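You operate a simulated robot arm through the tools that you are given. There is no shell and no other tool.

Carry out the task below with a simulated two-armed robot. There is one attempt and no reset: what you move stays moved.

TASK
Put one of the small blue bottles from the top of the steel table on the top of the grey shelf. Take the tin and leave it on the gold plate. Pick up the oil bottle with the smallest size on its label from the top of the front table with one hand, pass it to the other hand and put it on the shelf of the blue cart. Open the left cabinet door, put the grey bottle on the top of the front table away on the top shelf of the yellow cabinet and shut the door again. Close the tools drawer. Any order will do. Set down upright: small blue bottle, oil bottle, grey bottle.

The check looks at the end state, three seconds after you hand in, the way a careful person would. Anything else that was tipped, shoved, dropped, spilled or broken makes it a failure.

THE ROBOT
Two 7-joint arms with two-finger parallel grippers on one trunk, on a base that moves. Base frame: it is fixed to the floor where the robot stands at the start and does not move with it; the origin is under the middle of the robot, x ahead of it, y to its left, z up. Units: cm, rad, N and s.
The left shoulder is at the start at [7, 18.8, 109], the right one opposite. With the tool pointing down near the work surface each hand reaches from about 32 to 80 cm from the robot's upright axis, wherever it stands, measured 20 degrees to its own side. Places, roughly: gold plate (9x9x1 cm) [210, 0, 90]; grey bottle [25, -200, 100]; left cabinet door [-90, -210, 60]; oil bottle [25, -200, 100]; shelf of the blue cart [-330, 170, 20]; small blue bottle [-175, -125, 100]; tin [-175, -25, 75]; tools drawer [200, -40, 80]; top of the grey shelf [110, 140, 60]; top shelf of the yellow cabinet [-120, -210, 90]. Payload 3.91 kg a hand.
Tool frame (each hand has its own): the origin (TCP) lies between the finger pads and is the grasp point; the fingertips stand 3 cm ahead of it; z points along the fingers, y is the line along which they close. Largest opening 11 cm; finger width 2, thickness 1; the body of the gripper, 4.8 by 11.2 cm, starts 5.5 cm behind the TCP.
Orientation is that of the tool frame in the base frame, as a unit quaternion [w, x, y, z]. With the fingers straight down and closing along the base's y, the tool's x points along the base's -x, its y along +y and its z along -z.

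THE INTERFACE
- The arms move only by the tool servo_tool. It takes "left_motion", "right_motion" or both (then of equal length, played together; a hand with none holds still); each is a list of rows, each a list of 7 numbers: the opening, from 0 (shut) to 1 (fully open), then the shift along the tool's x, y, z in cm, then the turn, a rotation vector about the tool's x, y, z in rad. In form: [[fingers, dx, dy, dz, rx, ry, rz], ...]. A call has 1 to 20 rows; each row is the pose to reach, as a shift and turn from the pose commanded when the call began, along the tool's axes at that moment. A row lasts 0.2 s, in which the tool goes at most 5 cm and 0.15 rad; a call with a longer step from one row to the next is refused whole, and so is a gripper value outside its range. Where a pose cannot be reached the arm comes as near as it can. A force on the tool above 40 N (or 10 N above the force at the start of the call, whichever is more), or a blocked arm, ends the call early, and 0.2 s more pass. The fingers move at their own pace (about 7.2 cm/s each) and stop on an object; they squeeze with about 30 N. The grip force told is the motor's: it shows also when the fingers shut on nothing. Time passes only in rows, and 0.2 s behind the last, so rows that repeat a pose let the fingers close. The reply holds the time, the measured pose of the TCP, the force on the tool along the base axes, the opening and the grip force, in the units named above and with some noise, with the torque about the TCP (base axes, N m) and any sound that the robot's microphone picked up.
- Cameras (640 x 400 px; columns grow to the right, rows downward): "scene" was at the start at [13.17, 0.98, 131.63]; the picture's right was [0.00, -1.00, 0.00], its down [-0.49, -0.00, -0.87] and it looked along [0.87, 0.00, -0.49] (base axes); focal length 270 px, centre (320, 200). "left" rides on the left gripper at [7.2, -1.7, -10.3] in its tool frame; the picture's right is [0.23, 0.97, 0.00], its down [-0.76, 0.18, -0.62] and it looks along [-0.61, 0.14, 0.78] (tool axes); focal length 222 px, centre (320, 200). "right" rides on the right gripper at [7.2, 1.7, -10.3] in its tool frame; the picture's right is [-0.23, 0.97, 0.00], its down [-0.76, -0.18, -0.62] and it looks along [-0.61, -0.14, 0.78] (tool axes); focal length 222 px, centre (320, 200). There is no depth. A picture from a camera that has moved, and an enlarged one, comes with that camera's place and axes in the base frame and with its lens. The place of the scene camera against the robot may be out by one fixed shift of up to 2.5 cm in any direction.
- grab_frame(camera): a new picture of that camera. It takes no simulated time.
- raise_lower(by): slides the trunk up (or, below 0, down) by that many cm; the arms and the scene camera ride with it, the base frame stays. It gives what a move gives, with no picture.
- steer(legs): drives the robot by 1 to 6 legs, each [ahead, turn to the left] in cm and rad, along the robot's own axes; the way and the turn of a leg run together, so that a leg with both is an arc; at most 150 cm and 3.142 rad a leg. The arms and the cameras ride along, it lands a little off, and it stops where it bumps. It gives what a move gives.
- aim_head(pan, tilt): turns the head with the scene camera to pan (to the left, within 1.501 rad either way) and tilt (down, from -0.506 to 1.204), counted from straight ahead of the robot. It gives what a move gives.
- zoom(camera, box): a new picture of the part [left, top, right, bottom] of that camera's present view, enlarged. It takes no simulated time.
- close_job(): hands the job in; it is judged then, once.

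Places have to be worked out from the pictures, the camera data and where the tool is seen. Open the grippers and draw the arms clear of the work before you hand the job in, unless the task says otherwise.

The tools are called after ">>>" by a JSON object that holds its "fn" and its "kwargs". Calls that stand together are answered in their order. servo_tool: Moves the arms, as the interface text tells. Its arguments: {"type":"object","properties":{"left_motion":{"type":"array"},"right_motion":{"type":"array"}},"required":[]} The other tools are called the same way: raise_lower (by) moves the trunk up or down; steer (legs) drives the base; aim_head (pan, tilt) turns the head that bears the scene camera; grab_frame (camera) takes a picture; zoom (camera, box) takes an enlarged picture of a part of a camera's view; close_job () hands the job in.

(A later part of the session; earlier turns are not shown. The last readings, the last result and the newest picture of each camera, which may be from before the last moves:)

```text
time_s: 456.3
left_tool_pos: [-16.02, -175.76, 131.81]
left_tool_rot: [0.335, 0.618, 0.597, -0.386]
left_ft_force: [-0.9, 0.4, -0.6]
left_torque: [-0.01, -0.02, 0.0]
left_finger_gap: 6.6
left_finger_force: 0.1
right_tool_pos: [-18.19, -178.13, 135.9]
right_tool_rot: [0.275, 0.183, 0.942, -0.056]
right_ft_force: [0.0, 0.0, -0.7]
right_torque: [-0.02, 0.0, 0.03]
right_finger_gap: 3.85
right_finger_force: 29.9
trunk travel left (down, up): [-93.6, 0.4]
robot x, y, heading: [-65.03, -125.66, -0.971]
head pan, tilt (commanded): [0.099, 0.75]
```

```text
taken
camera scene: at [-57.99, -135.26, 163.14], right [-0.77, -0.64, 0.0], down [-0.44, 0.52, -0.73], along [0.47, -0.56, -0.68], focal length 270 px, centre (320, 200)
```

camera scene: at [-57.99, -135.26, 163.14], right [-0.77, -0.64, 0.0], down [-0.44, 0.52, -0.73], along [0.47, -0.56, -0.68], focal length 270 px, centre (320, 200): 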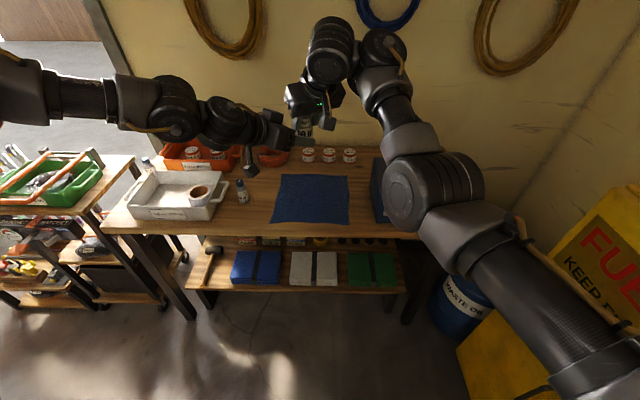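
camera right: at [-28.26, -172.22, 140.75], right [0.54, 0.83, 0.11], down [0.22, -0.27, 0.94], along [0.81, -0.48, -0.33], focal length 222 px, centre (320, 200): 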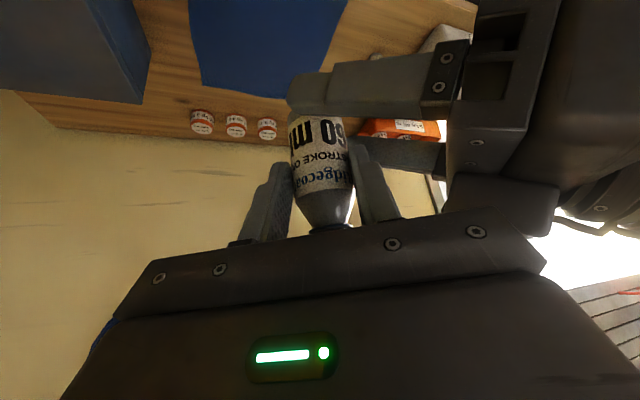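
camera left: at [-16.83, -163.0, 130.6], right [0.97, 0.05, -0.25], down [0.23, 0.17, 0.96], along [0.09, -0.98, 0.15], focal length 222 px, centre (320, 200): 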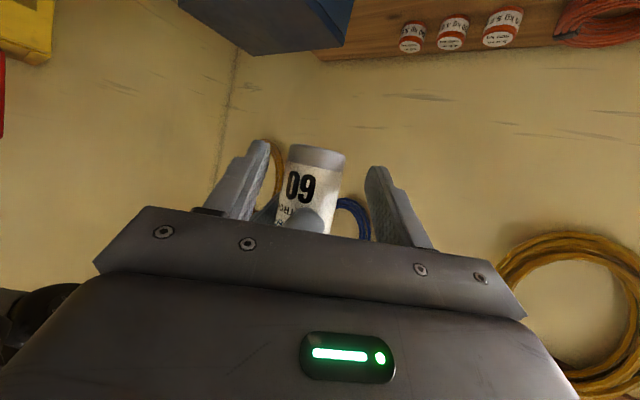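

Nearly there: the left fingers are around the bottle's bottom. One more 3 cm move, then I close the left hand on it.

>>> {"fn": "servo_tool", "kwargs": {"right_motion": [[0.2, -0.1, 1.5, -0.4, 0, 0, 0], [0.2, -0.2, 3, -0.8, 0, 0, 0], [0.2, -0.2, 3, -0.8, 0, 0, 0]]}}

>>> {"fn": "grab_frame", "kwargs": {"camera": "left"}}

>>> {"fn": "grab_frame", "kwargs": {"camera": "right"}}

```text
time_s: 457.0
left_tool_pos: [-15.89, -175.69, 131.91]
left_tool_rot: [0.334, 0.619, 0.597, -0.387]
left_ft_force: [1.1, 4.1, -0.9]
left_torque: [-0.28, 0.04, -0.08]
left_finger_gap: 6.63
left_finger_force: 0.0
right_tool_pos: [-17.52, -175.92, 136.67]
right_tool_rot: [0.271, 0.19, 0.942, -0.061]
right_ft_force: [-1.2, -5.3, -1.1]
right_torque: [0.1, -0.02, -0.01]
right_finger_gap: 3.84
right_finger_force: 30.0
trunk travel left (down, up): [-93.6, 0.4]
robot x, y, heading: [-65.15, -125.63, -0.976]
head pan, tilt (commanded): [0.099, 0.75]
stopped in row 3 (left hand): the force on the tool passed its limit at 43 N (the readings are from after the stop); the commanded pose is now the measured one
```

```text
taken
camera left: at [-16.84, -162.94, 130.66], right [0.97, 0.05, -0.25], down [0.23, 0.17, 0.96], along [0.09, -0.98, 0.15], focal length 222 px, centre (320, 200)
```

left: 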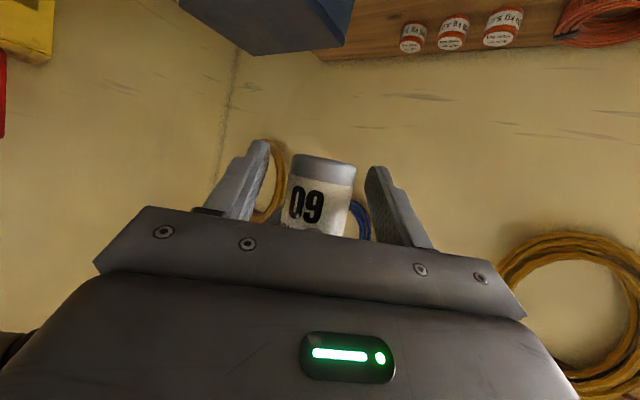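

```text
taken
camera right: at [-27.6, -169.94, 141.49], right [0.56, 0.82, 0.11], down [0.22, -0.27, 0.94], along [0.8, -0.5, -0.34], focal length 222 px, centre (320, 200)
```

right: 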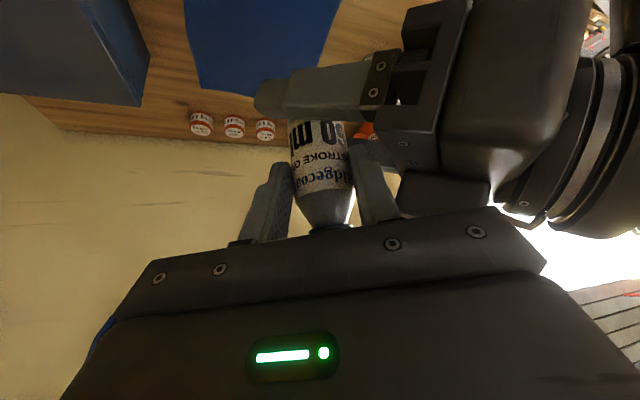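

The bottle is fully inside the left fingers (left palm just touching the right finger). I close the left hand on the bottle while the right still holds.

>>> {"fn": "servo_tool", "kwargs": {"left_motion": [[0.5, 0, 0, 0, 0, 0, 0], [0.4, 0, 0, 0, 0, 0, 0], [0.3, 0, 0, 0, 0, 0, 0], [0.2, 0, 0, 0, 0, 0, 0], [0.2, 0, 0, 0, 0, 0, 0]]}}

>>> {"fn": "grab_frame", "kwargs": {"camera": "left"}}

>>> {"fn": "grab_frame", "kwargs": {"camera": "right"}}

```text
time_s: 458.2
left_tool_pos: [-15.73, -175.59, 131.94]
left_tool_rot: [0.334, 0.618, 0.597, -0.386]
left_ft_force: [12.0, 6.4, -0.9]
left_torque: [-0.2, 0.3, -0.04]
left_finger_gap: 3.87
left_finger_force: 30.1
right_tool_pos: [-17.54, -176.01, 136.74]
right_tool_rot: [0.271, 0.191, 0.941, -0.062]
right_ft_force: [-11.7, -6.3, -0.5]
right_torque: [-0.09, 0.32, -0.03]
right_finger_gap: 3.83
right_finger_force: 29.8
trunk travel left (down, up): [-93.6, 0.4]
robot x, y, heading: [-65.27, -125.79, -0.975]
head pan, tilt (commanded): [0.099, 0.75]
```

```text
taken
camera left: at [-16.74, -162.93, 130.64], right [0.97, 0.05, -0.24], down [0.23, 0.17, 0.96], along [0.09, -0.98, 0.15], focal length 222 px, centre (320, 200)
```

left: 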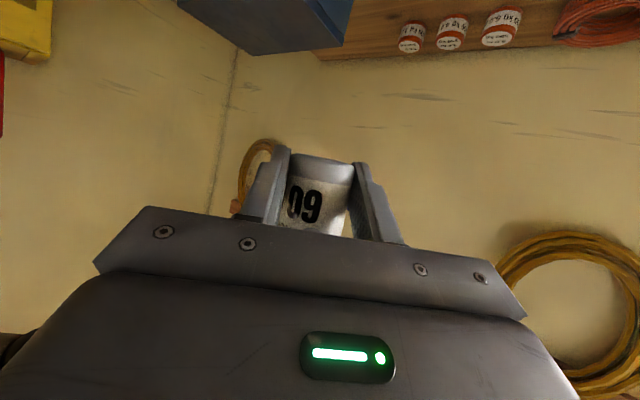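

```text
taken
camera right: at [-27.58, -169.91, 141.48], right [0.56, 0.82, 0.11], down [0.22, -0.27, 0.94], along [0.8, -0.5, -0.34], focal length 222 px, centre (320, 200)
```

right: 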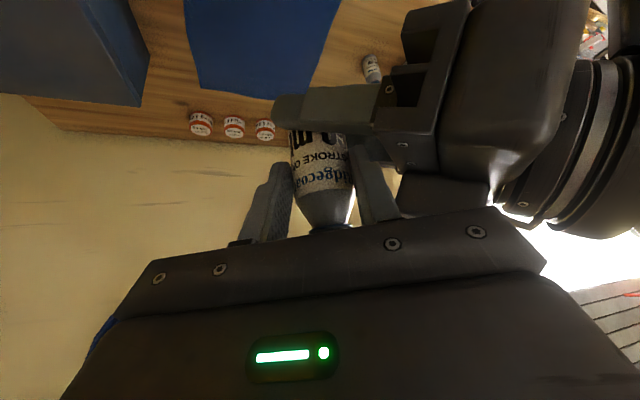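

Both hands hold the bottle now. I open the right hand slightly and lift it straight off the bottle.

>>> {"fn": "servo_tool", "kwargs": {"right_motion": [[0.4, 0, 0, 0, 0, 0, 0], [0.44, 0, 0, 0, 0, 0, 0], [0.44, 0, 0, 0, 0, 0, 0]]}}

>>> {"fn": "servo_tool", "kwargs": {"right_motion": [[0.44, -0.5, -0.2, -0.8, 0, 0, 0], [0.44, -1.1, -0.4, -1.7, 0, 0, 0], [0.45, -2.1, -0.6, -3.4, 0, 0, 0], [0.5, -3.2, -0.8, -5.1, 0, 0, 0], [0.6, -4.3, -1, -6.7, 0, 0, 0], [0.6, -5.9, -1.2, -9.3, 0, 0, 0]]}}

>>> {"fn": "grab_frame", "kwargs": {"camera": "left"}}

>>> {"fn": "grab_frame", "kwargs": {"camera": "right"}}

```text
time_s: 459.0
left_tool_pos: [-15.84, -175.57, 131.82]
left_tool_rot: [0.335, 0.618, 0.598, -0.386]
left_ft_force: [11.6, 14.8, 0.2]
left_torque: [-1.01, 0.8, -0.51]
left_finger_gap: 3.89
left_finger_force: 29.7
right_tool_pos: [-17.57, -175.99, 136.69]
right_tool_rot: [0.271, 0.191, 0.941, -0.061]
right_ft_force: [-12.0, -15.6, -1.6]
right_torque: [0.28, -0.22, 0.29]
right_finger_gap: 3.94
right_finger_force: 0.1
trunk travel left (down, up): [-93.6, 0.4]
robot x, y, heading: [-65.56, -125.73, -0.971]
head pan, tilt (commanded): [0.099, 0.75]
```

```text
time_s: 460.4
left_tool_pos: [-16.11, -175.52, 132.05]
left_tool_rot: [0.336, 0.617, 0.598, -0.386]
left_ft_force: [0.2, -0.3, -0.4]
left_torque: [0.03, 0.02, -0.04]
left_finger_gap: 3.87
left_finger_force: 30.0
right_tool_pos: [-18.12, -176.72, 147.96]
right_tool_rot: [0.271, 0.19, 0.942, -0.061]
right_ft_force: [-0.5, -0.5, 1.1]
right_torque: [0.01, -0.01, -0.02]
right_finger_gap: 6.64
right_finger_force: 0.1
trunk travel left (down, up): [-93.6, 0.4]
robot x, y, heading: [-65.33, -126.31, -0.977]
head pan, tilt (commanded): [0.099, 0.75]
```

```text
taken
camera left: at [-16.9, -162.85, 130.71], right [0.97, 0.05, -0.25], down [0.23, 0.17, 0.96], along [0.09, -0.98, 0.15], focal length 222 px, centre (320, 200)
```

left: 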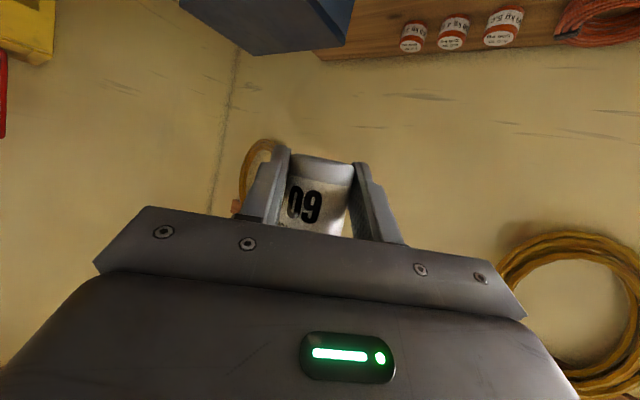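

```text
taken
camera right: at [-28.15, -170.7, 152.66], right [0.56, 0.82, 0.11], down [0.22, -0.27, 0.94], along [0.8, -0.5, -0.33], focal length 222 px, centre (320, 200)
```

right: 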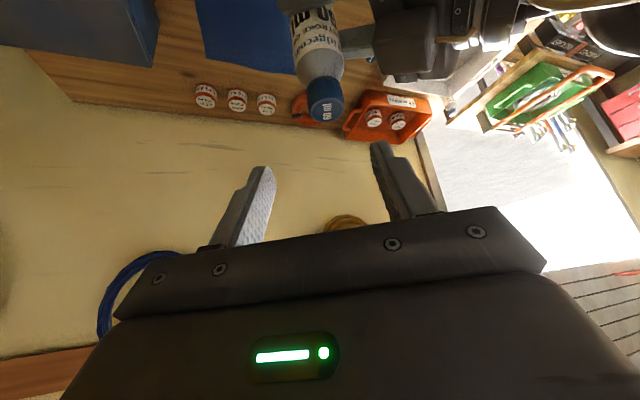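

Handover done: the left hand holds the 60 ml bottle, the right is free. I move the right hand clear to the right, then drive round toward the blue cart.

>>> {"fn": "servo_tool", "kwargs": {"right_motion": [[0.5, -1, -4, -1, 0, 0, 0], [0.4, -2, -8, -2, 0, 0, 0], [0.3, -3, -12, -3, 0, 0, 0], [0.2, -3, -16, -4, 0, 0, 0], [0.1, -3, -20, -5, 0, 0, 0], [0, -3, -24, -6, 0, 0, 0]]}}

>>> {"fn": "steer", "kwargs": {"legs": [[0, 2.29], [80, 0]]}}

>>> {"fn": "aim_head", "kwargs": {"pan": 0.6, "tilt": 0.35}}

>>> {"fn": "grab_frame", "kwargs": {"camera": "scene"}}

```text
time_s: 461.8
left_tool_pos: [-16.09, -175.8, 131.96]
left_tool_rot: [0.335, 0.619, 0.597, -0.386]
left_ft_force: [-0.3, 0.2, -0.6]
left_torque: [0.02, 0.0, -0.01]
left_finger_gap: 3.89
left_finger_force: 29.9
right_tool_pos: [-29.33, -196.25, 153.22]
right_tool_rot: [0.273, 0.189, 0.941, -0.06]
right_ft_force: [-0.2, -1.0, -0.6]
right_torque: [0.02, -0.01, -0.02]
right_finger_gap: 0.0
right_finger_force: 30.4
right hand out of reach, approached as far as the arm can: row 4, 5, 6
trunk travel left (down, up): [-93.6, 0.4]
robot x, y, heading: [-65.25, -125.81, -0.975]
head pan, tilt (commanded): [0.099, 0.75]
```

```text
time_s: 471.5
left_tool_pos: [-41.15, 20.89, 132.1]
left_tool_rot: [0.49, -0.291, 0.808, 0.148]
left_ft_force: [0.4, 0.3, -1.2]
left_torque: [0.0, 0.04, 0.03]
left_finger_gap: 3.88
left_finger_force: 29.5
right_tool_pos: [-17.25, 24.86, 153.2]
right_tool_rot: [-0.166, 0.781, -0.559, -0.224]
right_ft_force: [0.0, -0.8, 0.3]
right_torque: [0.0, 0.01, -0.01]
right_finger_gap: 0.01
right_finger_force: 30.7
trunk travel left (down, up): [-93.6, 0.4]
robot x, y, heading: [-45.71, -49.11, 1.324]
head pan, tilt (commanded): [0.099, 0.75]
```

```text
time_s: 472.4
left_tool_pos: [-41.32, 21.26, 131.9]
left_tool_rot: [0.489, -0.291, 0.809, 0.146]
left_ft_force: [0.3, 0.7, -1.3]
left_torque: [-0.01, 0.0, -0.04]
left_finger_gap: 3.89
left_finger_force: 29.7
right_tool_pos: [-17.26, 24.96, 153.25]
right_tool_rot: [-0.167, 0.781, -0.559, -0.222]
right_ft_force: [0.5, -0.1, 0.9]
right_torque: [-0.01, -0.01, -0.01]
right_finger_gap: 0.0
right_finger_force: 29.5
trunk travel left (down, up): [-93.6, 0.4]
robot x, y, heading: [-45.85, -48.72, 1.326]
head pan, tilt (commanded): [0.6, 0.351]
```

```text
taken
camera scene: at [-48.65, -34.1, 166.69], right [0.94, 0.35, 0.0], down [0.12, -0.32, -0.94], along [-0.32, 0.88, -0.34], focal length 270 px, centre (320, 200)
```

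scene: 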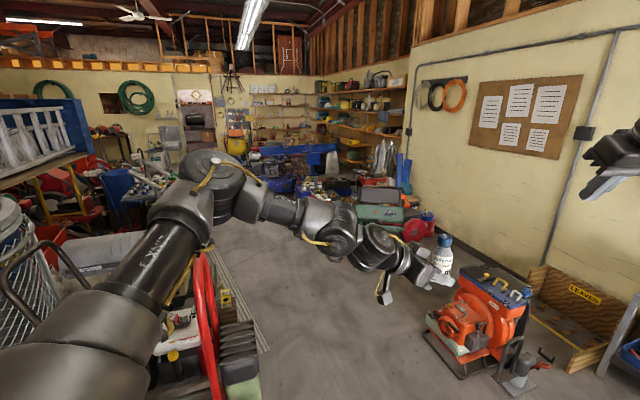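

Corridor ahead is visible. I drive a bit further and turn toward the far end to find the blue cart.

>>> {"fn": "steer", "kwargs": {"legs": [[65, 0], [0, 0.95]]}}

>>> {"fn": "aim_head", "kwargs": {"pan": -0.1, "tilt": 0.35}}

>>> {"fn": "grab_frame", "kwargs": {"camera": "scene"}}

>>> {"fn": "zoom", "kwargs": {"camera": "scene", "box": [200, 100, 480, 280]}}

```text
time_s: 478.5
left_tool_pos: [-83.98, 59.66, 131.97]
left_tool_rot: [-0.367, 0.63, -0.585, -0.355]
left_ft_force: [0.2, 0.6, -0.8]
left_torque: [-0.03, 0.02, 0.02]
left_finger_gap: 3.87
left_finger_force: 29.6
right_tool_pos: [-73.21, 81.3, 153.14]
right_tool_rot: [-0.045, 0.951, -0.138, -0.274]
right_ft_force: [0.6, -0.4, -0.7]
right_torque: [-0.02, 0.01, -0.02]
right_finger_gap: 0.0
right_finger_force: 29.7
trunk travel left (down, up): [-93.6, 0.4]
robot x, y, heading: [-29.44, 15.59, 2.277]
head pan, tilt (commanded): [0.6, 0.351]
```

```text
time_s: 479.6
left_tool_pos: [-83.98, 59.53, 131.93]
left_tool_rot: [-0.367, 0.63, -0.585, -0.355]
left_ft_force: [-0.4, 0.2, -1.0]
left_torque: [0.02, 0.01, -0.03]
left_finger_gap: 3.85
left_finger_force: 30.0
right_tool_pos: [-73.41, 81.17, 153.1]
right_tool_rot: [-0.046, 0.95, -0.138, -0.274]
right_ft_force: [0.4, 0.2, 0.8]
right_torque: [-0.01, -0.01, -0.01]
right_finger_gap: 0.02
right_finger_force: 30.6
trunk travel left (down, up): [-93.6, 0.4]
robot x, y, heading: [-29.59, 15.69, 2.28]
head pan, tilt (commanded): [-0.099, 0.351]
```

```text
taken
camera scene: at [-39.13, 27.82, 166.7], right [0.82, 0.57, 0.0], down [0.2, -0.28, -0.94], along [-0.54, 0.77, -0.34], focal length 270 px, centre (320, 200)
```

scene: 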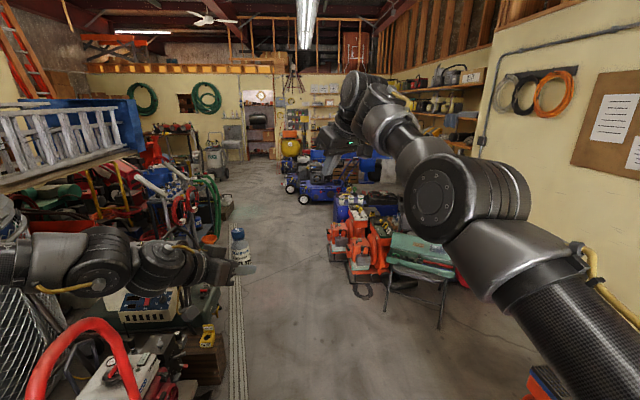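

```text
2.22 times, centred on (340, 190) of scene
camera zoom: at [-39.13, 27.82, 166.7], right [0.82, 0.57, 0.0], down [0.2, -0.28, -0.94], along [-0.54, 0.77, -0.34], focal length 599 px, centre (276, 222)
```

zoom: 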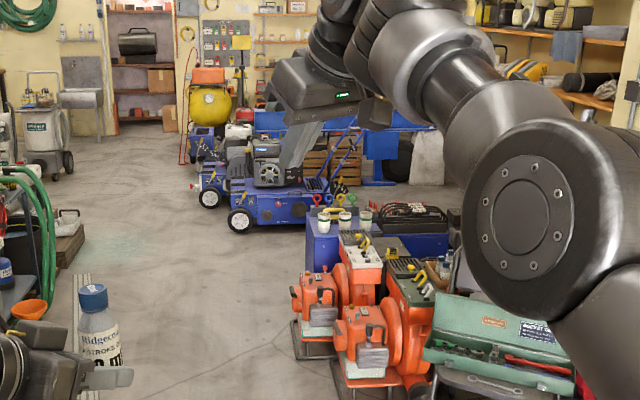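

The corridor continues between the machines. I drive about 115 cm further along it and look toward where the blue cart should be.

>>> {"fn": "steer", "kwargs": {"legs": [[0, -0.05], [115, 0]]}}

>>> {"fn": "aim_head", "kwargs": {"pan": 0.5, "tilt": 0.4}}

>>> {"fn": "grab_frame", "kwargs": {"camera": "scene"}}

>>> {"fn": "aim_head", "kwargs": {"pan": 0.0, "tilt": 0.4}}

>>> {"fn": "grab_frame", "kwargs": {"camera": "scene"}}

```text
time_s: 485.9
left_tool_pos: [-150.3, 155.83, 131.95]
left_tool_rot: [0.381, -0.607, 0.608, 0.342]
left_ft_force: [0.0, 0.1, -0.4]
left_torque: [-0.03, 0.0, -0.01]
left_finger_gap: 3.89
left_finger_force: 30.0
right_tool_pos: [-138.07, 176.6, 153.1]
right_tool_rot: [-0.055, 0.945, -0.173, -0.272]
right_ft_force: [-0.5, -0.2, -0.2]
right_torque: [0.01, 0.02, 0.0]
right_finger_gap: 0.0
right_finger_force: 29.5
trunk travel left (down, up): [-93.6, 0.4]
robot x, y, heading: [-99.28, 107.86, 2.205]
head pan, tilt (commanded): [-0.099, 0.351]
```

```text
time_s: 486.9
left_tool_pos: [-150.34, 155.87, 132.11]
left_tool_rot: [0.381, -0.607, 0.608, 0.34]
left_ft_force: [0.0, 0.1, -1.0]
left_torque: [0.01, -0.03, 0.01]
left_finger_gap: 3.88
left_finger_force: 29.9
right_tool_pos: [-137.98, 176.78, 153.09]
right_tool_rot: [-0.055, 0.945, -0.172, -0.272]
right_ft_force: [0.1, 1.4, -0.5]
right_torque: [0.0, 0.01, 0.03]
right_finger_gap: 0.0
right_finger_force: 30.4
trunk travel left (down, up): [-93.6, 0.4]
robot x, y, heading: [-99.57, 108.04, 2.207]
head pan, tilt (commanded): [0.499, 0.4]
```

```text
taken
camera scene: at [-111.65, 116.83, 166.24], right [0.42, 0.91, 0.0], down [0.35, -0.17, -0.92], along [-0.83, 0.39, -0.39], focal length 270 px, centre (320, 200)
```

scene: 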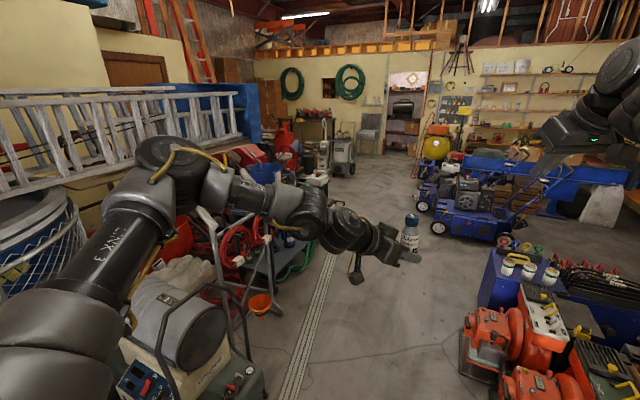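

```text
time_s: 487.8
left_tool_pos: [-150.38, 155.86, 131.97]
left_tool_rot: [0.381, -0.607, 0.608, 0.341]
left_ft_force: [0.3, 0.3, -0.9]
left_torque: [-0.03, 0.01, 0.04]
left_finger_gap: 3.89
left_finger_force: 29.9
right_tool_pos: [-138.06, 176.77, 153.14]
right_tool_rot: [-0.055, 0.945, -0.173, -0.272]
right_ft_force: [0.3, 0.2, -0.4]
right_torque: [0.01, -0.03, -0.01]
right_finger_gap: 0.0
right_finger_force: 29.5
trunk travel left (down, up): [-93.6, 0.4]
robot x, y, heading: [-99.09, 107.97, 2.204]
head pan, tilt (commanded): [0.0, 0.4]
```

```text
taken
camera scene: at [-108.74, 120.32, 166.25], right [0.8, 0.59, 0.0], down [0.23, -0.31, -0.92], along [-0.55, 0.74, -0.39], focal length 270 px, centre (320, 200)
```

scene: 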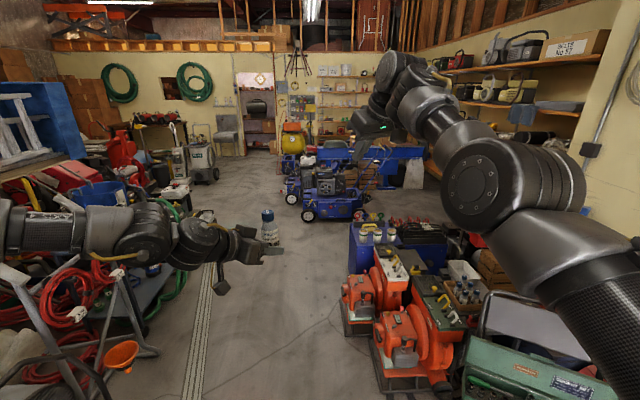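

I zoom on the area around the expected cart location from the first of these views.

>>> {"fn": "aim_head", "kwargs": {"pan": 0.5, "tilt": 0.45}}

>>> {"fn": "zoom", "kwargs": {"camera": "scene", "box": [180, 130, 400, 330]}}

```text
time_s: 488.8
left_tool_pos: [-150.27, 155.81, 131.89]
left_tool_rot: [0.38, -0.608, 0.608, 0.34]
left_ft_force: [-0.5, -0.8, -1.2]
left_torque: [0.01, 0.02, 0.05]
left_finger_gap: 3.86
left_finger_force: 29.9
right_tool_pos: [-138.16, 176.68, 153.13]
right_tool_rot: [-0.055, 0.945, -0.173, -0.272]
right_ft_force: [-0.7, -0.1, 0.9]
right_torque: [0.01, 0.03, 0.04]
right_finger_gap: 0.0
right_finger_force: 30.0
trunk travel left (down, up): [-93.6, 0.4]
robot x, y, heading: [-99.15, 108.02, 2.206]
head pan, tilt (commanded): [0.499, 0.45]
```

```text
2.00 times, centred on (290, 230) of scene
camera zoom: at [-111.58, 116.78, 165.78], right [0.42, 0.91, 0.0], down [0.39, -0.18, -0.9], along [-0.82, 0.38, -0.44], focal length 539 px, centre (380, 140)
```

zoom: 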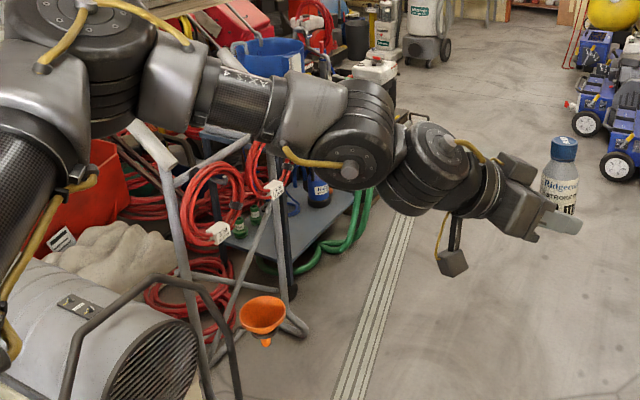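

I can see the cart's low shelf beyond the grey stand, on the left of the floor grate. I drive along the corridor to about (-225, 190).

>>> {"fn": "steer", "kwargs": {"legs": [[0, 0.36], [146, 0]]}}

>>> {"fn": "aim_head", "kwargs": {"pan": 0.6, "tilt": 0.6}}

>>> {"fn": "grab_frame", "kwargs": {"camera": "scene"}}

```text
time_s: 497.1
left_tool_pos: [-287.59, 213.09, 131.96]
left_tool_rot: [-0.311, 0.71, -0.484, -0.406]
left_ft_force: [0.3, -0.2, -1.5]
left_torque: [-0.03, 0.05, 0.01]
left_finger_gap: 3.86
left_finger_force: 30.1
right_tool_pos: [-283.78, 237.01, 153.13]
right_tool_rot: [-0.004, 0.961, 0.005, -0.277]
right_ft_force: [0.7, -0.8, 0.3]
right_torque: [0.03, 0.02, -0.02]
right_finger_gap: 0.01
right_finger_force: 29.8
trunk travel left (down, up): [-93.6, 0.4]
robot x, y, heading: [-222.34, 187.15, 2.582]
head pan, tilt (commanded): [0.499, 0.45]
```

```text
time_s: 497.9
left_tool_pos: [-287.69, 213.03, 131.87]
left_tool_rot: [-0.311, 0.71, -0.485, -0.406]
left_ft_force: [-0.4, -0.1, -1.1]
left_torque: [-0.05, -0.01, 0.0]
left_finger_gap: 3.86
left_finger_force: 30.3
right_tool_pos: [-283.71, 236.89, 153.09]
right_tool_rot: [-0.004, 0.961, 0.006, -0.278]
right_ft_force: [1.2, -1.1, 0.0]
right_torque: [-0.01, 0.01, -0.01]
right_finger_gap: 0.0
right_finger_force: 29.8
trunk travel left (down, up): [-93.6, 0.4]
robot x, y, heading: [-222.93, 186.75, 2.58]
head pan, tilt (commanded): [0.6, 0.6]
```

```text
taken
camera scene: at [-236.68, 190.26, 164.43], right [-0.04, 1.0, 0.0], down [0.56, 0.02, -0.83], along [-0.82, -0.03, -0.56], focal length 270 px, centre (320, 200)
```

scene: 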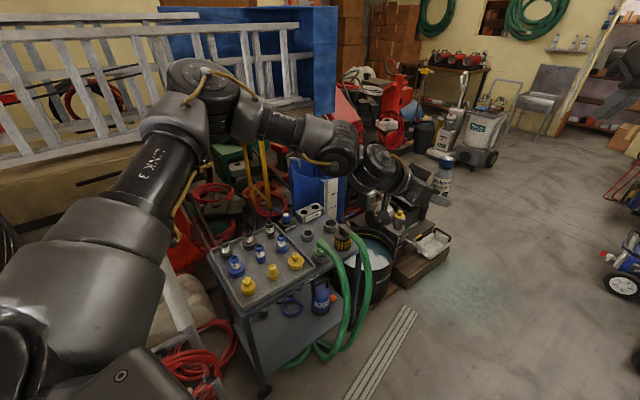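

The cart is right here: a top tray with yellow and blue cups and a lower shelf. I zoom in on it.

>>> {"fn": "zoom", "kwargs": {"camera": "scene", "box": [190, 200, 420, 400]}}

>>> {"fn": "grab_frame", "kwargs": {"camera": "left"}}

```text
2.00 times, centred on (305, 300) of scene
camera zoom: at [-236.68, 190.26, 164.43], right [-0.04, 1.0, 0.0], down [0.56, 0.02, -0.83], along [-0.82, -0.03, -0.56], focal length 539 px, centre (350, 0)
```

zoom: 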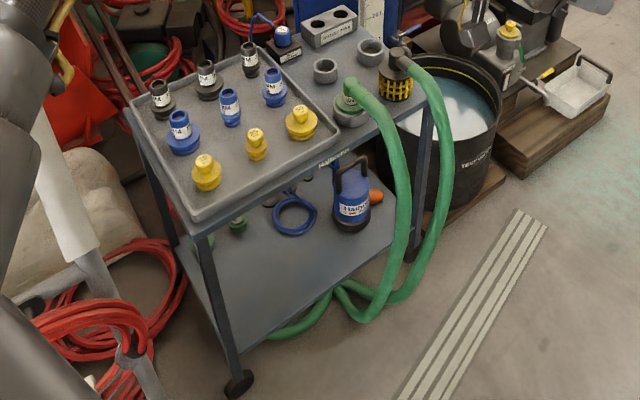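

```text
taken
camera left: at [-281.72, 201.94, 130.67], right [-0.87, -0.43, -0.25], down [-0.15, -0.25, 0.96], along [-0.47, 0.87, 0.15], focal length 222 px, centre (320, 200)
```

left: 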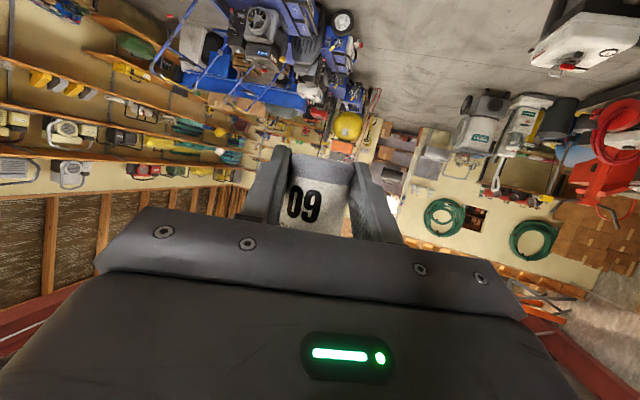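

The lower shelf has free space near its front edge (front faces bench-axis +n). I first turn the left hand to point straight forward (bottle stays upright) and fold the right hand back and outward.

>>> {"fn": "servo_tool", "kwargs": {"left_motion": [[0.2, 0, 0, 0, -0.085, -0.005, -0.047], [0.2, 0, 0, 0, -0.17, -0.009, -0.093], [0.2, 0, 0, 0, -0.255, -0.014, -0.14], [0.2, 0, 0, 0, -0.34, -0.018, -0.186], [0.2, 0, 0, 0, -0.425, -0.023, -0.233], [0.2, 0, 0, 0, -0.51, -0.027, -0.28], [0.2, 0, 0, 0, -0.596, -0.032, -0.326]]}}

>>> {"fn": "servo_tool", "kwargs": {"right_motion": [[0, 2.9, -1.1, -2.4, 0, 0, 0], [0, 5.8, -2.2, -4.8, 0, 0, 0], [0, 8.7, -3.4, -7.2, 0, 0, 0], [0, 11.6, -4.5, -9.6, 0, 0, 0], [0, 14.5, -5.6, -12, 0, 0, 0], [0, 17.3, -6.7, -14.5, 0, 0, 0], [0, 20.2, -7.8, -16.9, 0, 0, 0]]}}

>>> {"fn": "grab_frame", "kwargs": {"camera": "scene"}}

```text
time_s: 499.4
left_tool_pos: [-288.61, 203.73, 133.4]
left_tool_rot: [-0.162, 0.829, -0.226, -0.485]
left_ft_force: [-0.3, 0.0, -0.9]
left_torque: [-0.05, 0.0, -0.01]
left_finger_gap: 3.83
left_finger_force: 30.2
left hand out of reach, approached as far as the arm can: row 1, 2, 3, 4, 5, 6, 7
right_tool_pos: [-283.68, 237.0, 153.12]
right_tool_rot: [-0.004, 0.961, 0.005, -0.276]
right_ft_force: [-0.3, 0.7, 0.3]
right_torque: [-0.01, 0.0, 0.03]
right_finger_gap: 0.0
right_finger_force: 30.0
trunk travel left (down, up): [-93.6, 0.4]
robot x, y, heading: [-222.76, 187.32, 2.575]
head pan, tilt (commanded): [0.6, 0.6]
```

```text
time_s: 499.9
left_tool_pos: [-288.7, 203.83, 133.22]
left_tool_rot: [-0.161, 0.83, -0.227, -0.484]
left_ft_force: [0.2, 0.5, -1.2]
left_torque: [0.01, 0.01, -0.02]
left_finger_gap: 3.85
left_finger_force: 30.1
right_tool_pos: [-281.27, 238.34, 153.62]
right_tool_rot: [-0.006, 0.956, 0.003, -0.294]
right_ft_force: [-72.7, 8.6, -39.5]
right_torque: [0.41, 0.47, -0.84]
right_finger_gap: 0.0
right_finger_force: 30.1
right hand out of reach, approached as far as the arm can: row 2
trunk travel left (down, up): [-93.6, 0.4]
robot x, y, heading: [-223.18, 186.98, 2.578]
head pan, tilt (commanded): [0.6, 0.6]
stopped in row 2 (right hand): the force on the tool passed its limit at 280 N (the readings are from after the stop); the commanded pose is now the measured one
```

```text
taken
camera scene: at [-236.76, 190.54, 164.41], right [-0.04, 1.0, 0.0], down [0.57, 0.02, -0.82], along [-0.82, -0.03, -0.57], focal length 270 px, centre (320, 200)
```

scene: 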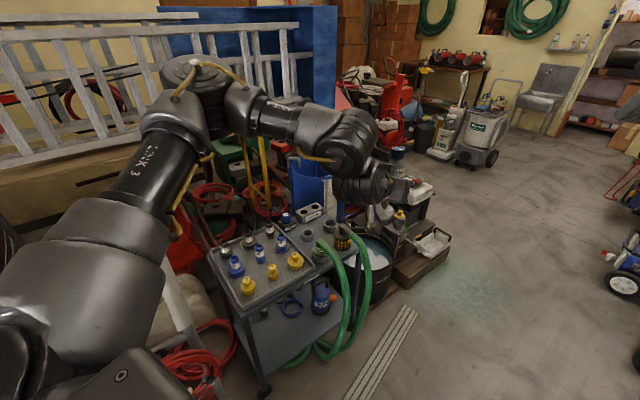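

The right hand has hit something (likely its own arm). I look at it.

>>> {"fn": "aim_head", "kwargs": {"pan": -0.6, "tilt": 0.3}}

>>> {"fn": "grab_frame", "kwargs": {"camera": "scene"}}

>>> {"fn": "grab_frame", "kwargs": {"camera": "right"}}

```text
time_s: 501.3
left_tool_pos: [-288.71, 203.69, 133.31]
left_tool_rot: [-0.162, 0.829, -0.226, -0.485]
left_ft_force: [0.5, 0.2, -1.5]
left_torque: [-0.01, 0.01, 0.0]
left_finger_gap: 3.88
left_finger_force: 30.3
right_tool_pos: [-281.02, 238.11, 153.74]
right_tool_rot: [-0.007, 0.956, 0.004, -0.294]
right_ft_force: [-79.8, 3.8, -49.5]
right_torque: [1.07, 1.36, -1.66]
right_finger_gap: 0.0
right_finger_force: 30.0
trunk travel left (down, up): [-93.6, 0.4]
robot x, y, heading: [-222.66, 186.72, 2.581]
head pan, tilt (commanded): [-0.6, 0.3]
```

```text
taken
camera scene: at [-231.54, 199.18, 167.17], right [0.92, 0.4, 0.0], down [0.12, -0.27, -0.96], along [-0.38, 0.88, -0.3], focal length 270 px, centre (320, 200)
```

scene: 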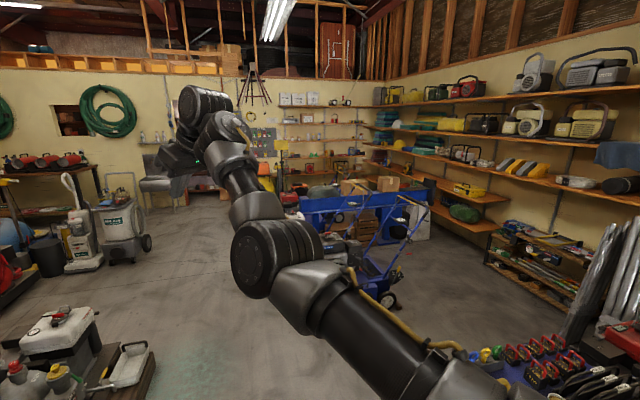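

```text
taken
camera right: at [-269.35, 236.24, 158.17], right [-0.19, -0.98, 0.11], down [-0.28, 0.16, 0.95], along [-0.94, 0.14, -0.3], focal length 222 px, centre (320, 200)
```

right: 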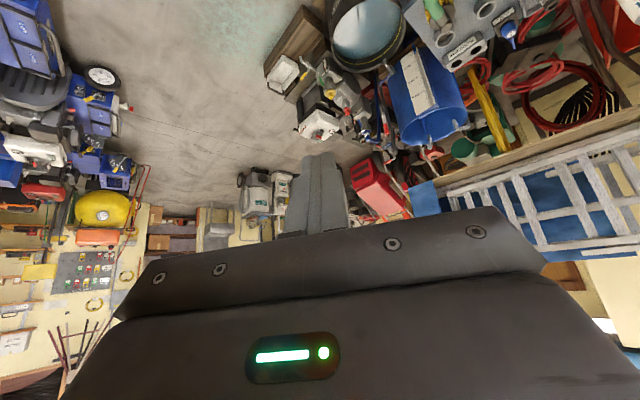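

It is again the camera block on its own forearm. I ease forward slightly and pitch the right hand up (less steep), then fold it.

>>> {"fn": "servo_tool", "kwargs": {"right_motion": [[0, -1.5, 0, 1, 0, -0.1, 0], [0, -2, 0, 1.5, 0, -0.22, 0], [0, -2, 0, 1.5, 0, -0.35, 0], [0, -2, 0, 1.5, 0, -0.48, 0]]}}

```text
time_s: 502.3
left_tool_pos: [-288.75, 203.64, 133.23]
left_tool_rot: [-0.161, 0.829, -0.226, -0.485]
left_ft_force: [-0.3, 0.3, -1.5]
left_torque: [-0.01, -0.02, -0.01]
left_finger_gap: 3.86
left_finger_force: 30.0
right_tool_pos: [-283.48, 237.99, 153.6]
right_tool_rot: [-0.005, 0.86, 0.006, -0.51]
right_ft_force: [0.6, 0.2, 0.6]
right_torque: [-0.01, -0.02, 0.01]
right_finger_gap: 0.01
right_finger_force: 30.3
trunk travel left (down, up): [-93.6, 0.4]
robot x, y, heading: [-222.87, 187.17, 2.577]
head pan, tilt (commanded): [-0.6, 0.3]
```

Free. Now I fold the right hand back and to the right.

>>> {"fn": "servo_tool", "kwargs": {"right_motion": [[0, 1.8, -1.6, -3.2, 0, 0, 0], [0, 3.6, -3.2, -6.4, 0, 0, 0], [0, 5.3, -4.9, -9.6, 0, 0, 0], [0, 7.1, -6.5, -12.8, 0, 0, 0], [0, 8.9, -8.1, -16, 0, 0, 0], [0, 10.7, -9.7, -19.3, 0, 0, 0], [0, 12.4, -11.4, -22.5, 0, 0, 0], [0, 14.2, -13, -25.7, 0, 0, 0]]}}

>>> {"fn": "grab_frame", "kwargs": {"camera": "scene"}}

```text
time_s: 503.1
left_tool_pos: [-288.53, 203.72, 133.31]
left_tool_rot: [-0.161, 0.83, -0.226, -0.484]
left_ft_force: [0.7, -1.1, -0.7]
left_torque: [0.01, 0.0, -0.01]
left_finger_gap: 3.87
left_finger_force: 30.2
right_tool_pos: [-273.78, 242.54, 154.0]
right_tool_rot: [-0.01, 0.857, 0.004, -0.515]
right_ft_force: [-6.1, 12.0, -3.6]
right_torque: [0.17, 0.61, 1.72]
right_finger_gap: 0.0
right_finger_force: 29.8
trunk travel left (down, up): [-93.6, 0.4]
robot x, y, heading: [-222.28, 186.96, 2.574]
head pan, tilt (commanded): [-0.6, 0.3]
stopped in row 3 (right hand): the force on the tool passed its limit at 108 N (the readings are from after the stop); the commanded pose is now the measured one
```

```text
taken
camera scene: at [-231.46, 199.2, 167.17], right [0.92, 0.4, 0.0], down [0.12, -0.27, -0.96], along [-0.38, 0.88, -0.3], focal length 270 px, centre (320, 200)
```

scene: 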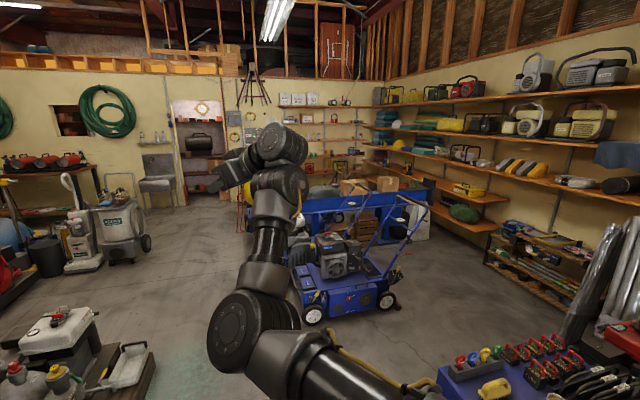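

Same kind of self-contact in the low-elbow posture. I level the hand and turn it to point straight ahead.

>>> {"fn": "servo_tool", "kwargs": {"right_motion": [[0, 0, 0, 0.5, 0, -0.13, 0], [0, 0, 0, 1, 0, -0.26, 0], [0, 0, 0, 1, 0, -0.4, 0]]}}

>>> {"fn": "servo_tool", "kwargs": {"right_motion": [[0, 0, 0, 0, 0.13, 0, 0.02], [0, 0, 0, 0, 0.27, 0, 0.04], [0, 0, 0, 0, 0.4, 0, 0.06], [0, 0, 0, 0, 0.5, 0, 0.08]]}}

>>> {"fn": "grab_frame", "kwargs": {"camera": "scene"}}

```text
time_s: 503.9
left_tool_pos: [-288.67, 203.76, 133.27]
left_tool_rot: [-0.162, 0.829, -0.227, -0.485]
left_ft_force: [1.0, -0.8, -1.6]
left_torque: [-0.01, -0.03, 0.01]
left_finger_gap: 3.84
left_finger_force: 30.3
right_tool_pos: [-274.59, 244.46, 154.91]
right_tool_rot: [-0.009, 0.758, 0.003, -0.653]
right_ft_force: [-0.1, 0.3, -0.1]
right_torque: [0.02, 0.08, -0.01]
right_finger_gap: 0.01
right_finger_force: 30.1
right hand out of reach, approached as far as the arm can: row 2, 3
trunk travel left (down, up): [-93.6, 0.4]
robot x, y, heading: [-222.41, 186.99, 2.583]
head pan, tilt (commanded): [-0.6, 0.3]
```

```text
time_s: 504.9
left_tool_pos: [-288.62, 203.6, 133.22]
left_tool_rot: [-0.163, 0.829, -0.227, -0.485]
left_ft_force: [0.3, -0.7, -1.4]
left_torque: [0.01, -0.01, -0.01]
left_finger_gap: 3.87
left_finger_force: 29.4
right_tool_pos: [-274.45, 244.4, 155.08]
right_tool_rot: [-0.169, 0.731, -0.188, -0.634]
right_ft_force: [0.0, -0.5, 1.0]
right_torque: [0.04, -0.02, -0.01]
right_finger_gap: 0.0
right_finger_force: 29.9
right hand out of reach, approached as far as the arm can: row 1, 2
trunk travel left (down, up): [-93.6, 0.4]
robot x, y, heading: [-222.62, 186.84, 2.581]
head pan, tilt (commanded): [-0.6, 0.3]
```

```text
taken
camera scene: at [-231.5, 199.09, 167.18], right [0.92, 0.4, 0.0], down [0.12, -0.27, -0.96], along [-0.38, 0.88, -0.3], focal length 270 px, centre (320, 200)
```

scene: 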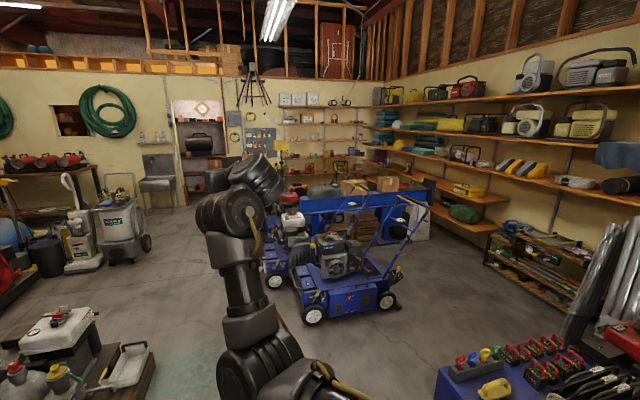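

Level and free. Now back and to the right to the parking pose used before.

>>> {"fn": "servo_tool", "kwargs": {"right_motion": [[0, 0, -2.6, -3, 0, 0, 0], [0, 0, -5.2, -6, 0, 0, 0], [0, 0, -7.8, -9, 0, 0, 0], [0, 0, -10.4, -12, 0, 0, 0], [0, 0, -13, -15, 0, 0, 0], [0, 0, -15.6, -18, 0, 0, 0], [0, 0, -18.2, -21, 0, 0, 0], [0, 0, -20.8, -24, 0, 0, 0], [0, 0, -23.4, -27, 0, 0, 0], [0, 0, -26, -30, 0, 0, 0]]}}

>>> {"fn": "aim_head", "kwargs": {"pan": 0.5, "tilt": 0.5}}

>>> {"fn": "grab_frame", "kwargs": {"camera": "scene"}}

>>> {"fn": "grab_frame", "kwargs": {"camera": "left"}}

```text
time_s: 506.1
left_tool_pos: [-288.42, 203.89, 133.28]
left_tool_rot: [-0.161, 0.829, -0.227, -0.485]
left_ft_force: [0.4, 0.5, -0.5]
left_torque: [0.01, 0.01, 0.0]
left_finger_gap: 3.83
left_finger_force: 29.8
right_tool_pos: [-256.26, 248.89, 157.11]
right_tool_rot: [-0.173, 0.725, -0.192, -0.638]
right_ft_force: [-15.2, 27.6, 2.3]
right_torque: [1.32, 0.64, 1.46]
right_finger_gap: 0.01
right_finger_force: 29.9
trunk travel left (down, up): [-93.6, 0.4]
robot x, y, heading: [-223.0, 186.82, 2.573]
head pan, tilt (commanded): [-0.6, 0.3]
stopped in row 5 (right hand): the force on the tool passed its limit at 131 N (the readings are from after the stop); the commanded pose is now the measured one
```

```text
time_s: 507.4
left_tool_pos: [-288.6, 203.75, 133.36]
left_tool_rot: [-0.162, 0.829, -0.227, -0.484]
left_ft_force: [-0.6, -0.6, -2.0]
left_torque: [0.0, -0.03, -0.02]
left_finger_gap: 3.88
left_finger_force: 30.0
right_tool_pos: [-256.42, 248.74, 157.16]
right_tool_rot: [-0.173, 0.727, -0.192, -0.637]
right_ft_force: [-29.0, 46.9, 0.3]
right_torque: [2.59, 1.46, 2.64]
right_finger_gap: 0.01
right_finger_force: 30.0
trunk travel left (down, up): [-93.6, 0.4]
robot x, y, heading: [-222.34, 187.04, 2.578]
head pan, tilt (commanded): [0.499, 0.499]
```

```text
taken
camera scene: at [-236.89, 191.21, 165.33], right [0.06, 1.0, 0.0], down [0.48, -0.03, -0.88], along [-0.88, 0.06, -0.48], focal length 270 px, centre (320, 200)
```

scene: 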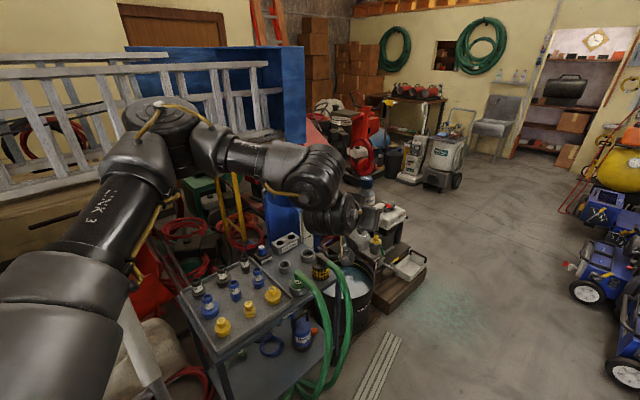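

```text
taken
camera left: at [-277.02, 198.56, 132.07], right [-0.42, -0.87, -0.25], down [0.03, -0.29, 0.96], along [-0.91, 0.39, 0.15], focal length 222 px, centre (320, 200)
```

left: 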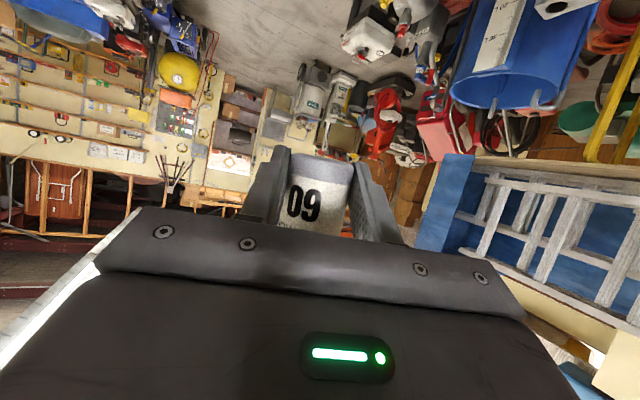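

The right hand is too high for that posture; I lower it 20 cm.

>>> {"fn": "servo_tool", "kwargs": {"right_motion": [[0, 1, 0, 2, 0, 0, 0], [0, 4, 0, 4, 0, 0, 0], [0, 8, 0, 4, 0, 0, 0], [0, 12, 0, 4, 0, 0, 0], [0, 16, 0, 4, 0, 0, 0], [0, 20, 0, 4, 0, 0, 0], [0, 24, 0, 4, 0, 0, 0]]}}

>>> {"fn": "servo_tool", "kwargs": {"right_motion": [[0, 0, -2.6, -3, 0, 0, 0], [0, 0, -5.2, -6, 0, 0, 0], [0, 0, -7.8, -9, 0, 0, 0], [0, 0, -10.4, -12, 0, 0, 0], [0, 0, -13, -15, 0, 0, 0]]}}

```text
time_s: 509.0
left_tool_pos: [-288.73, 203.76, 133.25]
left_tool_rot: [-0.161, 0.829, -0.226, -0.485]
left_ft_force: [-0.1, -0.8, -0.9]
left_torque: [-0.03, -0.01, -0.03]
left_finger_gap: 3.86
left_finger_force: 30.1
right_tool_pos: [-256.12, 249.73, 133.16]
right_tool_rot: [-0.177, 0.729, -0.192, -0.633]
right_ft_force: [-0.1, -0.2, -0.3]
right_torque: [-0.04, 0.01, -0.01]
right_finger_gap: 0.04
right_finger_force: 30.0
right hand out of reach, approached as far as the arm can: row 7
trunk travel left (down, up): [-93.6, 0.4]
robot x, y, heading: [-222.52, 186.83, 2.58]
head pan, tilt (commanded): [0.499, 0.499]
```

```text
time_s: 510.2
left_tool_pos: [-288.29, 203.76, 133.49]
left_tool_rot: [-0.162, 0.829, -0.228, -0.485]
left_ft_force: [0.1, -0.5, -1.4]
left_torque: [-0.01, 0.0, -0.01]
left_finger_gap: 3.86
left_finger_force: 30.0
right_tool_pos: [-240.26, 250.84, 135.27]
right_tool_rot: [-0.176, 0.726, -0.197, -0.635]
right_ft_force: [0.0, -1.0, -0.4]
right_torque: [-0.01, -0.02, 0.02]
right_finger_gap: 0.0
right_finger_force: 30.1
right hand out of reach, approached as far as the arm can: row 4, 5
trunk travel left (down, up): [-93.6, 0.4]
robot x, y, heading: [-222.3, 186.86, 2.578]
head pan, tilt (commanded): [0.499, 0.499]
```

The right hand is parked at its side. Now I test lowering the left hand 17 cm relative to the shoulder with the bottle kept upright.

>>> {"fn": "servo_tool", "kwargs": {"left_motion": [[0.2, 3, 0, 1.6, 0, 0, 0], [0.2, 6, 0, 3.2, 0, 0, 0], [0.2, 9, 0, 4.9, 0, 0, 0], [0.2, 12, 0, 6.5, 0, 0, 0], [0.2, 15, 0, 8.2, 0, 0, 0]]}}

>>> {"fn": "grab_frame", "kwargs": {"camera": "scene"}}

```text
time_s: 511.4
left_tool_pos: [-289.36, 198.98, 121.95]
left_tool_rot: [-0.164, 0.829, -0.227, -0.484]
left_ft_force: [-0.3, 0.3, -1.6]
left_torque: [0.01, 0.0, 0.0]
left_finger_gap: 3.86
left_finger_force: 29.7
left hand out of reach, approached as far as the arm can: row 1, 2, 3, 4, 5
right_tool_pos: [-240.39, 250.65, 135.29]
right_tool_rot: [-0.179, 0.726, -0.198, -0.634]
right_ft_force: [0.1, 0.2, 0.0]
right_torque: [-0.01, 0.0, 0.0]
right_finger_gap: 0.02
right_finger_force: 29.5
trunk travel left (down, up): [-93.6, 0.4]
robot x, y, heading: [-222.46, 186.74, 2.577]
head pan, tilt (commanded): [0.499, 0.499]
```

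```text
taken
camera scene: at [-236.88, 191.18, 165.34], right [0.06, 1.0, 0.0], down [0.48, -0.03, -0.88], along [-0.88, 0.06, -0.48], focal length 270 px, centre (320, 200)
```

scene: 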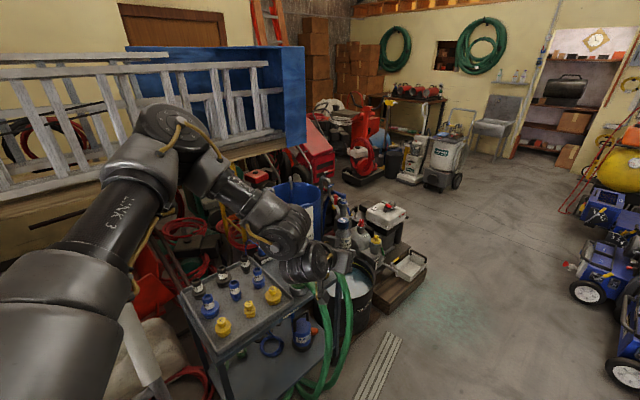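

It lowers if it moves outward a little. I lower further while shifting left.

>>> {"fn": "servo_tool", "kwargs": {"left_motion": [[0.2, 2, 1.5, 1.1, 0, 0, 0], [0.2, 4, 3, 2.2, 0, 0, 0], [0.2, 6, 4.5, 3.3, 0, 0, 0], [0.2, 8, 6, 4.4, 0, 0, 0]]}}

```text
time_s: 512.4
left_tool_pos: [-292.53, 192.3, 116.61]
left_tool_rot: [-0.161, 0.83, -0.225, -0.484]
left_ft_force: [-0.6, 0.3, -1.1]
left_torque: [-0.01, 0.03, 0.0]
left_finger_gap: 3.89
left_finger_force: 30.0
left hand out of reach, approached as far as the arm can: row 1, 2, 3, 4
right_tool_pos: [-240.46, 250.72, 135.23]
right_tool_rot: [-0.179, 0.725, -0.197, -0.635]
right_ft_force: [0.5, -0.3, -0.2]
right_torque: [0.01, 0.0, 0.04]
right_finger_gap: 0.01
right_finger_force: 29.6
trunk travel left (down, up): [-93.6, 0.4]
robot x, y, heading: [-222.45, 186.92, 2.585]
head pan, tilt (commanded): [0.499, 0.499]
```

Good: now 27 cm below the shoulder. A bit more for margin.

>>> {"fn": "servo_tool", "kwargs": {"left_motion": [[0.2, 2, 1.5, 1.5, 0, 0, 0], [0.2, 4, 3, 3, 0, 0, 0], [0.2, 6, 4.5, 4.5, 0, 0, 0]]}}

>>> {"fn": "grab_frame", "kwargs": {"camera": "left"}}

```text
time_s: 513.2
left_tool_pos: [-294.87, 188.66, 115.39]
left_tool_rot: [-0.161, 0.83, -0.226, -0.484]
left_ft_force: [-0.3, -1.2, -0.8]
left_torque: [-0.03, 0.02, -0.02]
left_finger_gap: 3.89
left_finger_force: 29.7
left hand out of reach, approached as far as the arm can: row 1, 2, 3
right_tool_pos: [-240.47, 250.61, 135.13]
right_tool_rot: [-0.179, 0.725, -0.197, -0.635]
right_ft_force: [-0.2, 0.3, 0.6]
right_torque: [0.0, 0.04, -0.02]
right_finger_gap: 0.01
right_finger_force: 30.0
trunk travel left (down, up): [-93.6, 0.4]
robot x, y, heading: [-222.56, 186.87, 2.571]
head pan, tilt (commanded): [0.499, 0.499]
```

```text
taken
camera left: at [-283.28, 183.49, 114.1], right [-0.42, -0.87, -0.25], down [0.03, -0.29, 0.96], along [-0.91, 0.39, 0.15], focal length 222 px, centre (320, 200)
```

left: 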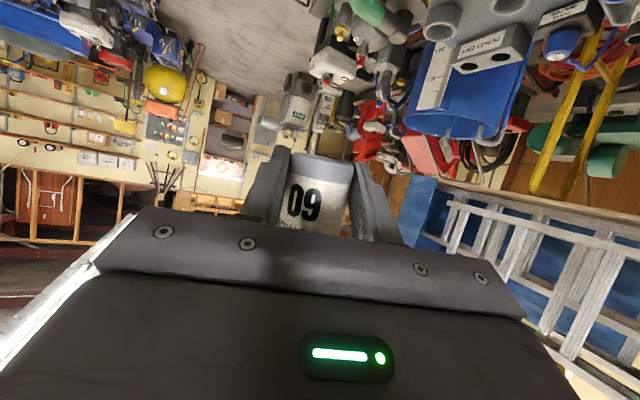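

The shelf surface works out near z 25 with the cart's front at bench-axis n≈-134. I drive to a spot facing the cart with the hand still in front of it, before lowering.

>>> {"fn": "steer", "kwargs": {"legs": [[0, -0.42], [75, 0], [0, 1.65]]}}

>>> {"fn": "aim_head", "kwargs": {"pan": 0.3, "tilt": 0.75}}

>>> {"fn": "grab_frame", "kwargs": {"camera": "scene"}}

```text
time_s: 522.5
left_tool_pos: [-291.13, 182.45, 115.33]
left_tool_rot: [0.146, 0.809, 0.292, -0.489]
left_ft_force: [0.3, 0.2, -0.5]
left_torque: [0.01, -0.03, 0.02]
left_finger_gap: 3.86
left_finger_force: 30.1
right_tool_pos: [-330.99, 254.72, 135.22]
right_tool_rot: [0.219, 0.708, 0.256, -0.621]
right_ft_force: [0.0, -0.1, 0.5]
right_torque: [0.02, -0.01, 0.01]
right_finger_gap: 0.02
right_finger_force: 30.5
trunk travel left (down, up): [-93.6, 0.4]
robot x, y, heading: [-265.13, 250.02, -2.481]
head pan, tilt (commanded): [0.499, 0.499]
```

```text
time_s: 523.3
left_tool_pos: [-291.1, 182.34, 115.37]
left_tool_rot: [0.147, 0.808, 0.293, -0.489]
left_ft_force: [0.1, -0.1, -1.3]
left_torque: [0.02, -0.02, -0.02]
left_finger_gap: 3.88
left_finger_force: 30.4
right_tool_pos: [-330.97, 254.61, 135.27]
right_tool_rot: [0.218, 0.707, 0.256, -0.622]
right_ft_force: [-0.4, -0.1, -1.0]
right_torque: [0.01, 0.03, 0.03]
right_finger_gap: 0.0
right_finger_force: 29.9
trunk travel left (down, up): [-93.6, 0.4]
robot x, y, heading: [-264.97, 249.81, -2.477]
head pan, tilt (commanded): [0.3, 0.75]
```

```text
taken
camera scene: at [-274.68, 240.94, 163.14], right [-0.82, 0.57, 0.0], down [0.39, 0.56, -0.73], along [-0.42, -0.6, -0.68], focal length 270 px, centre (320, 200)
```

scene: 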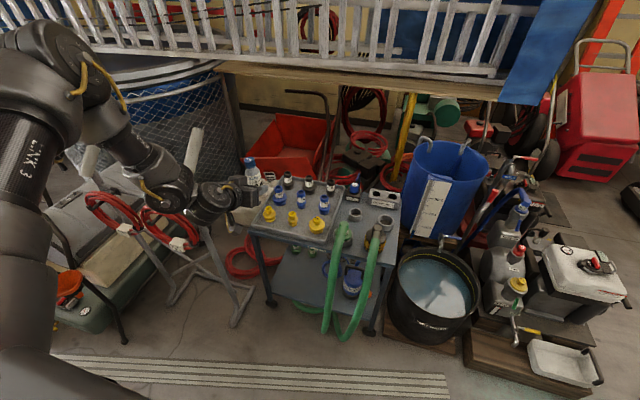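

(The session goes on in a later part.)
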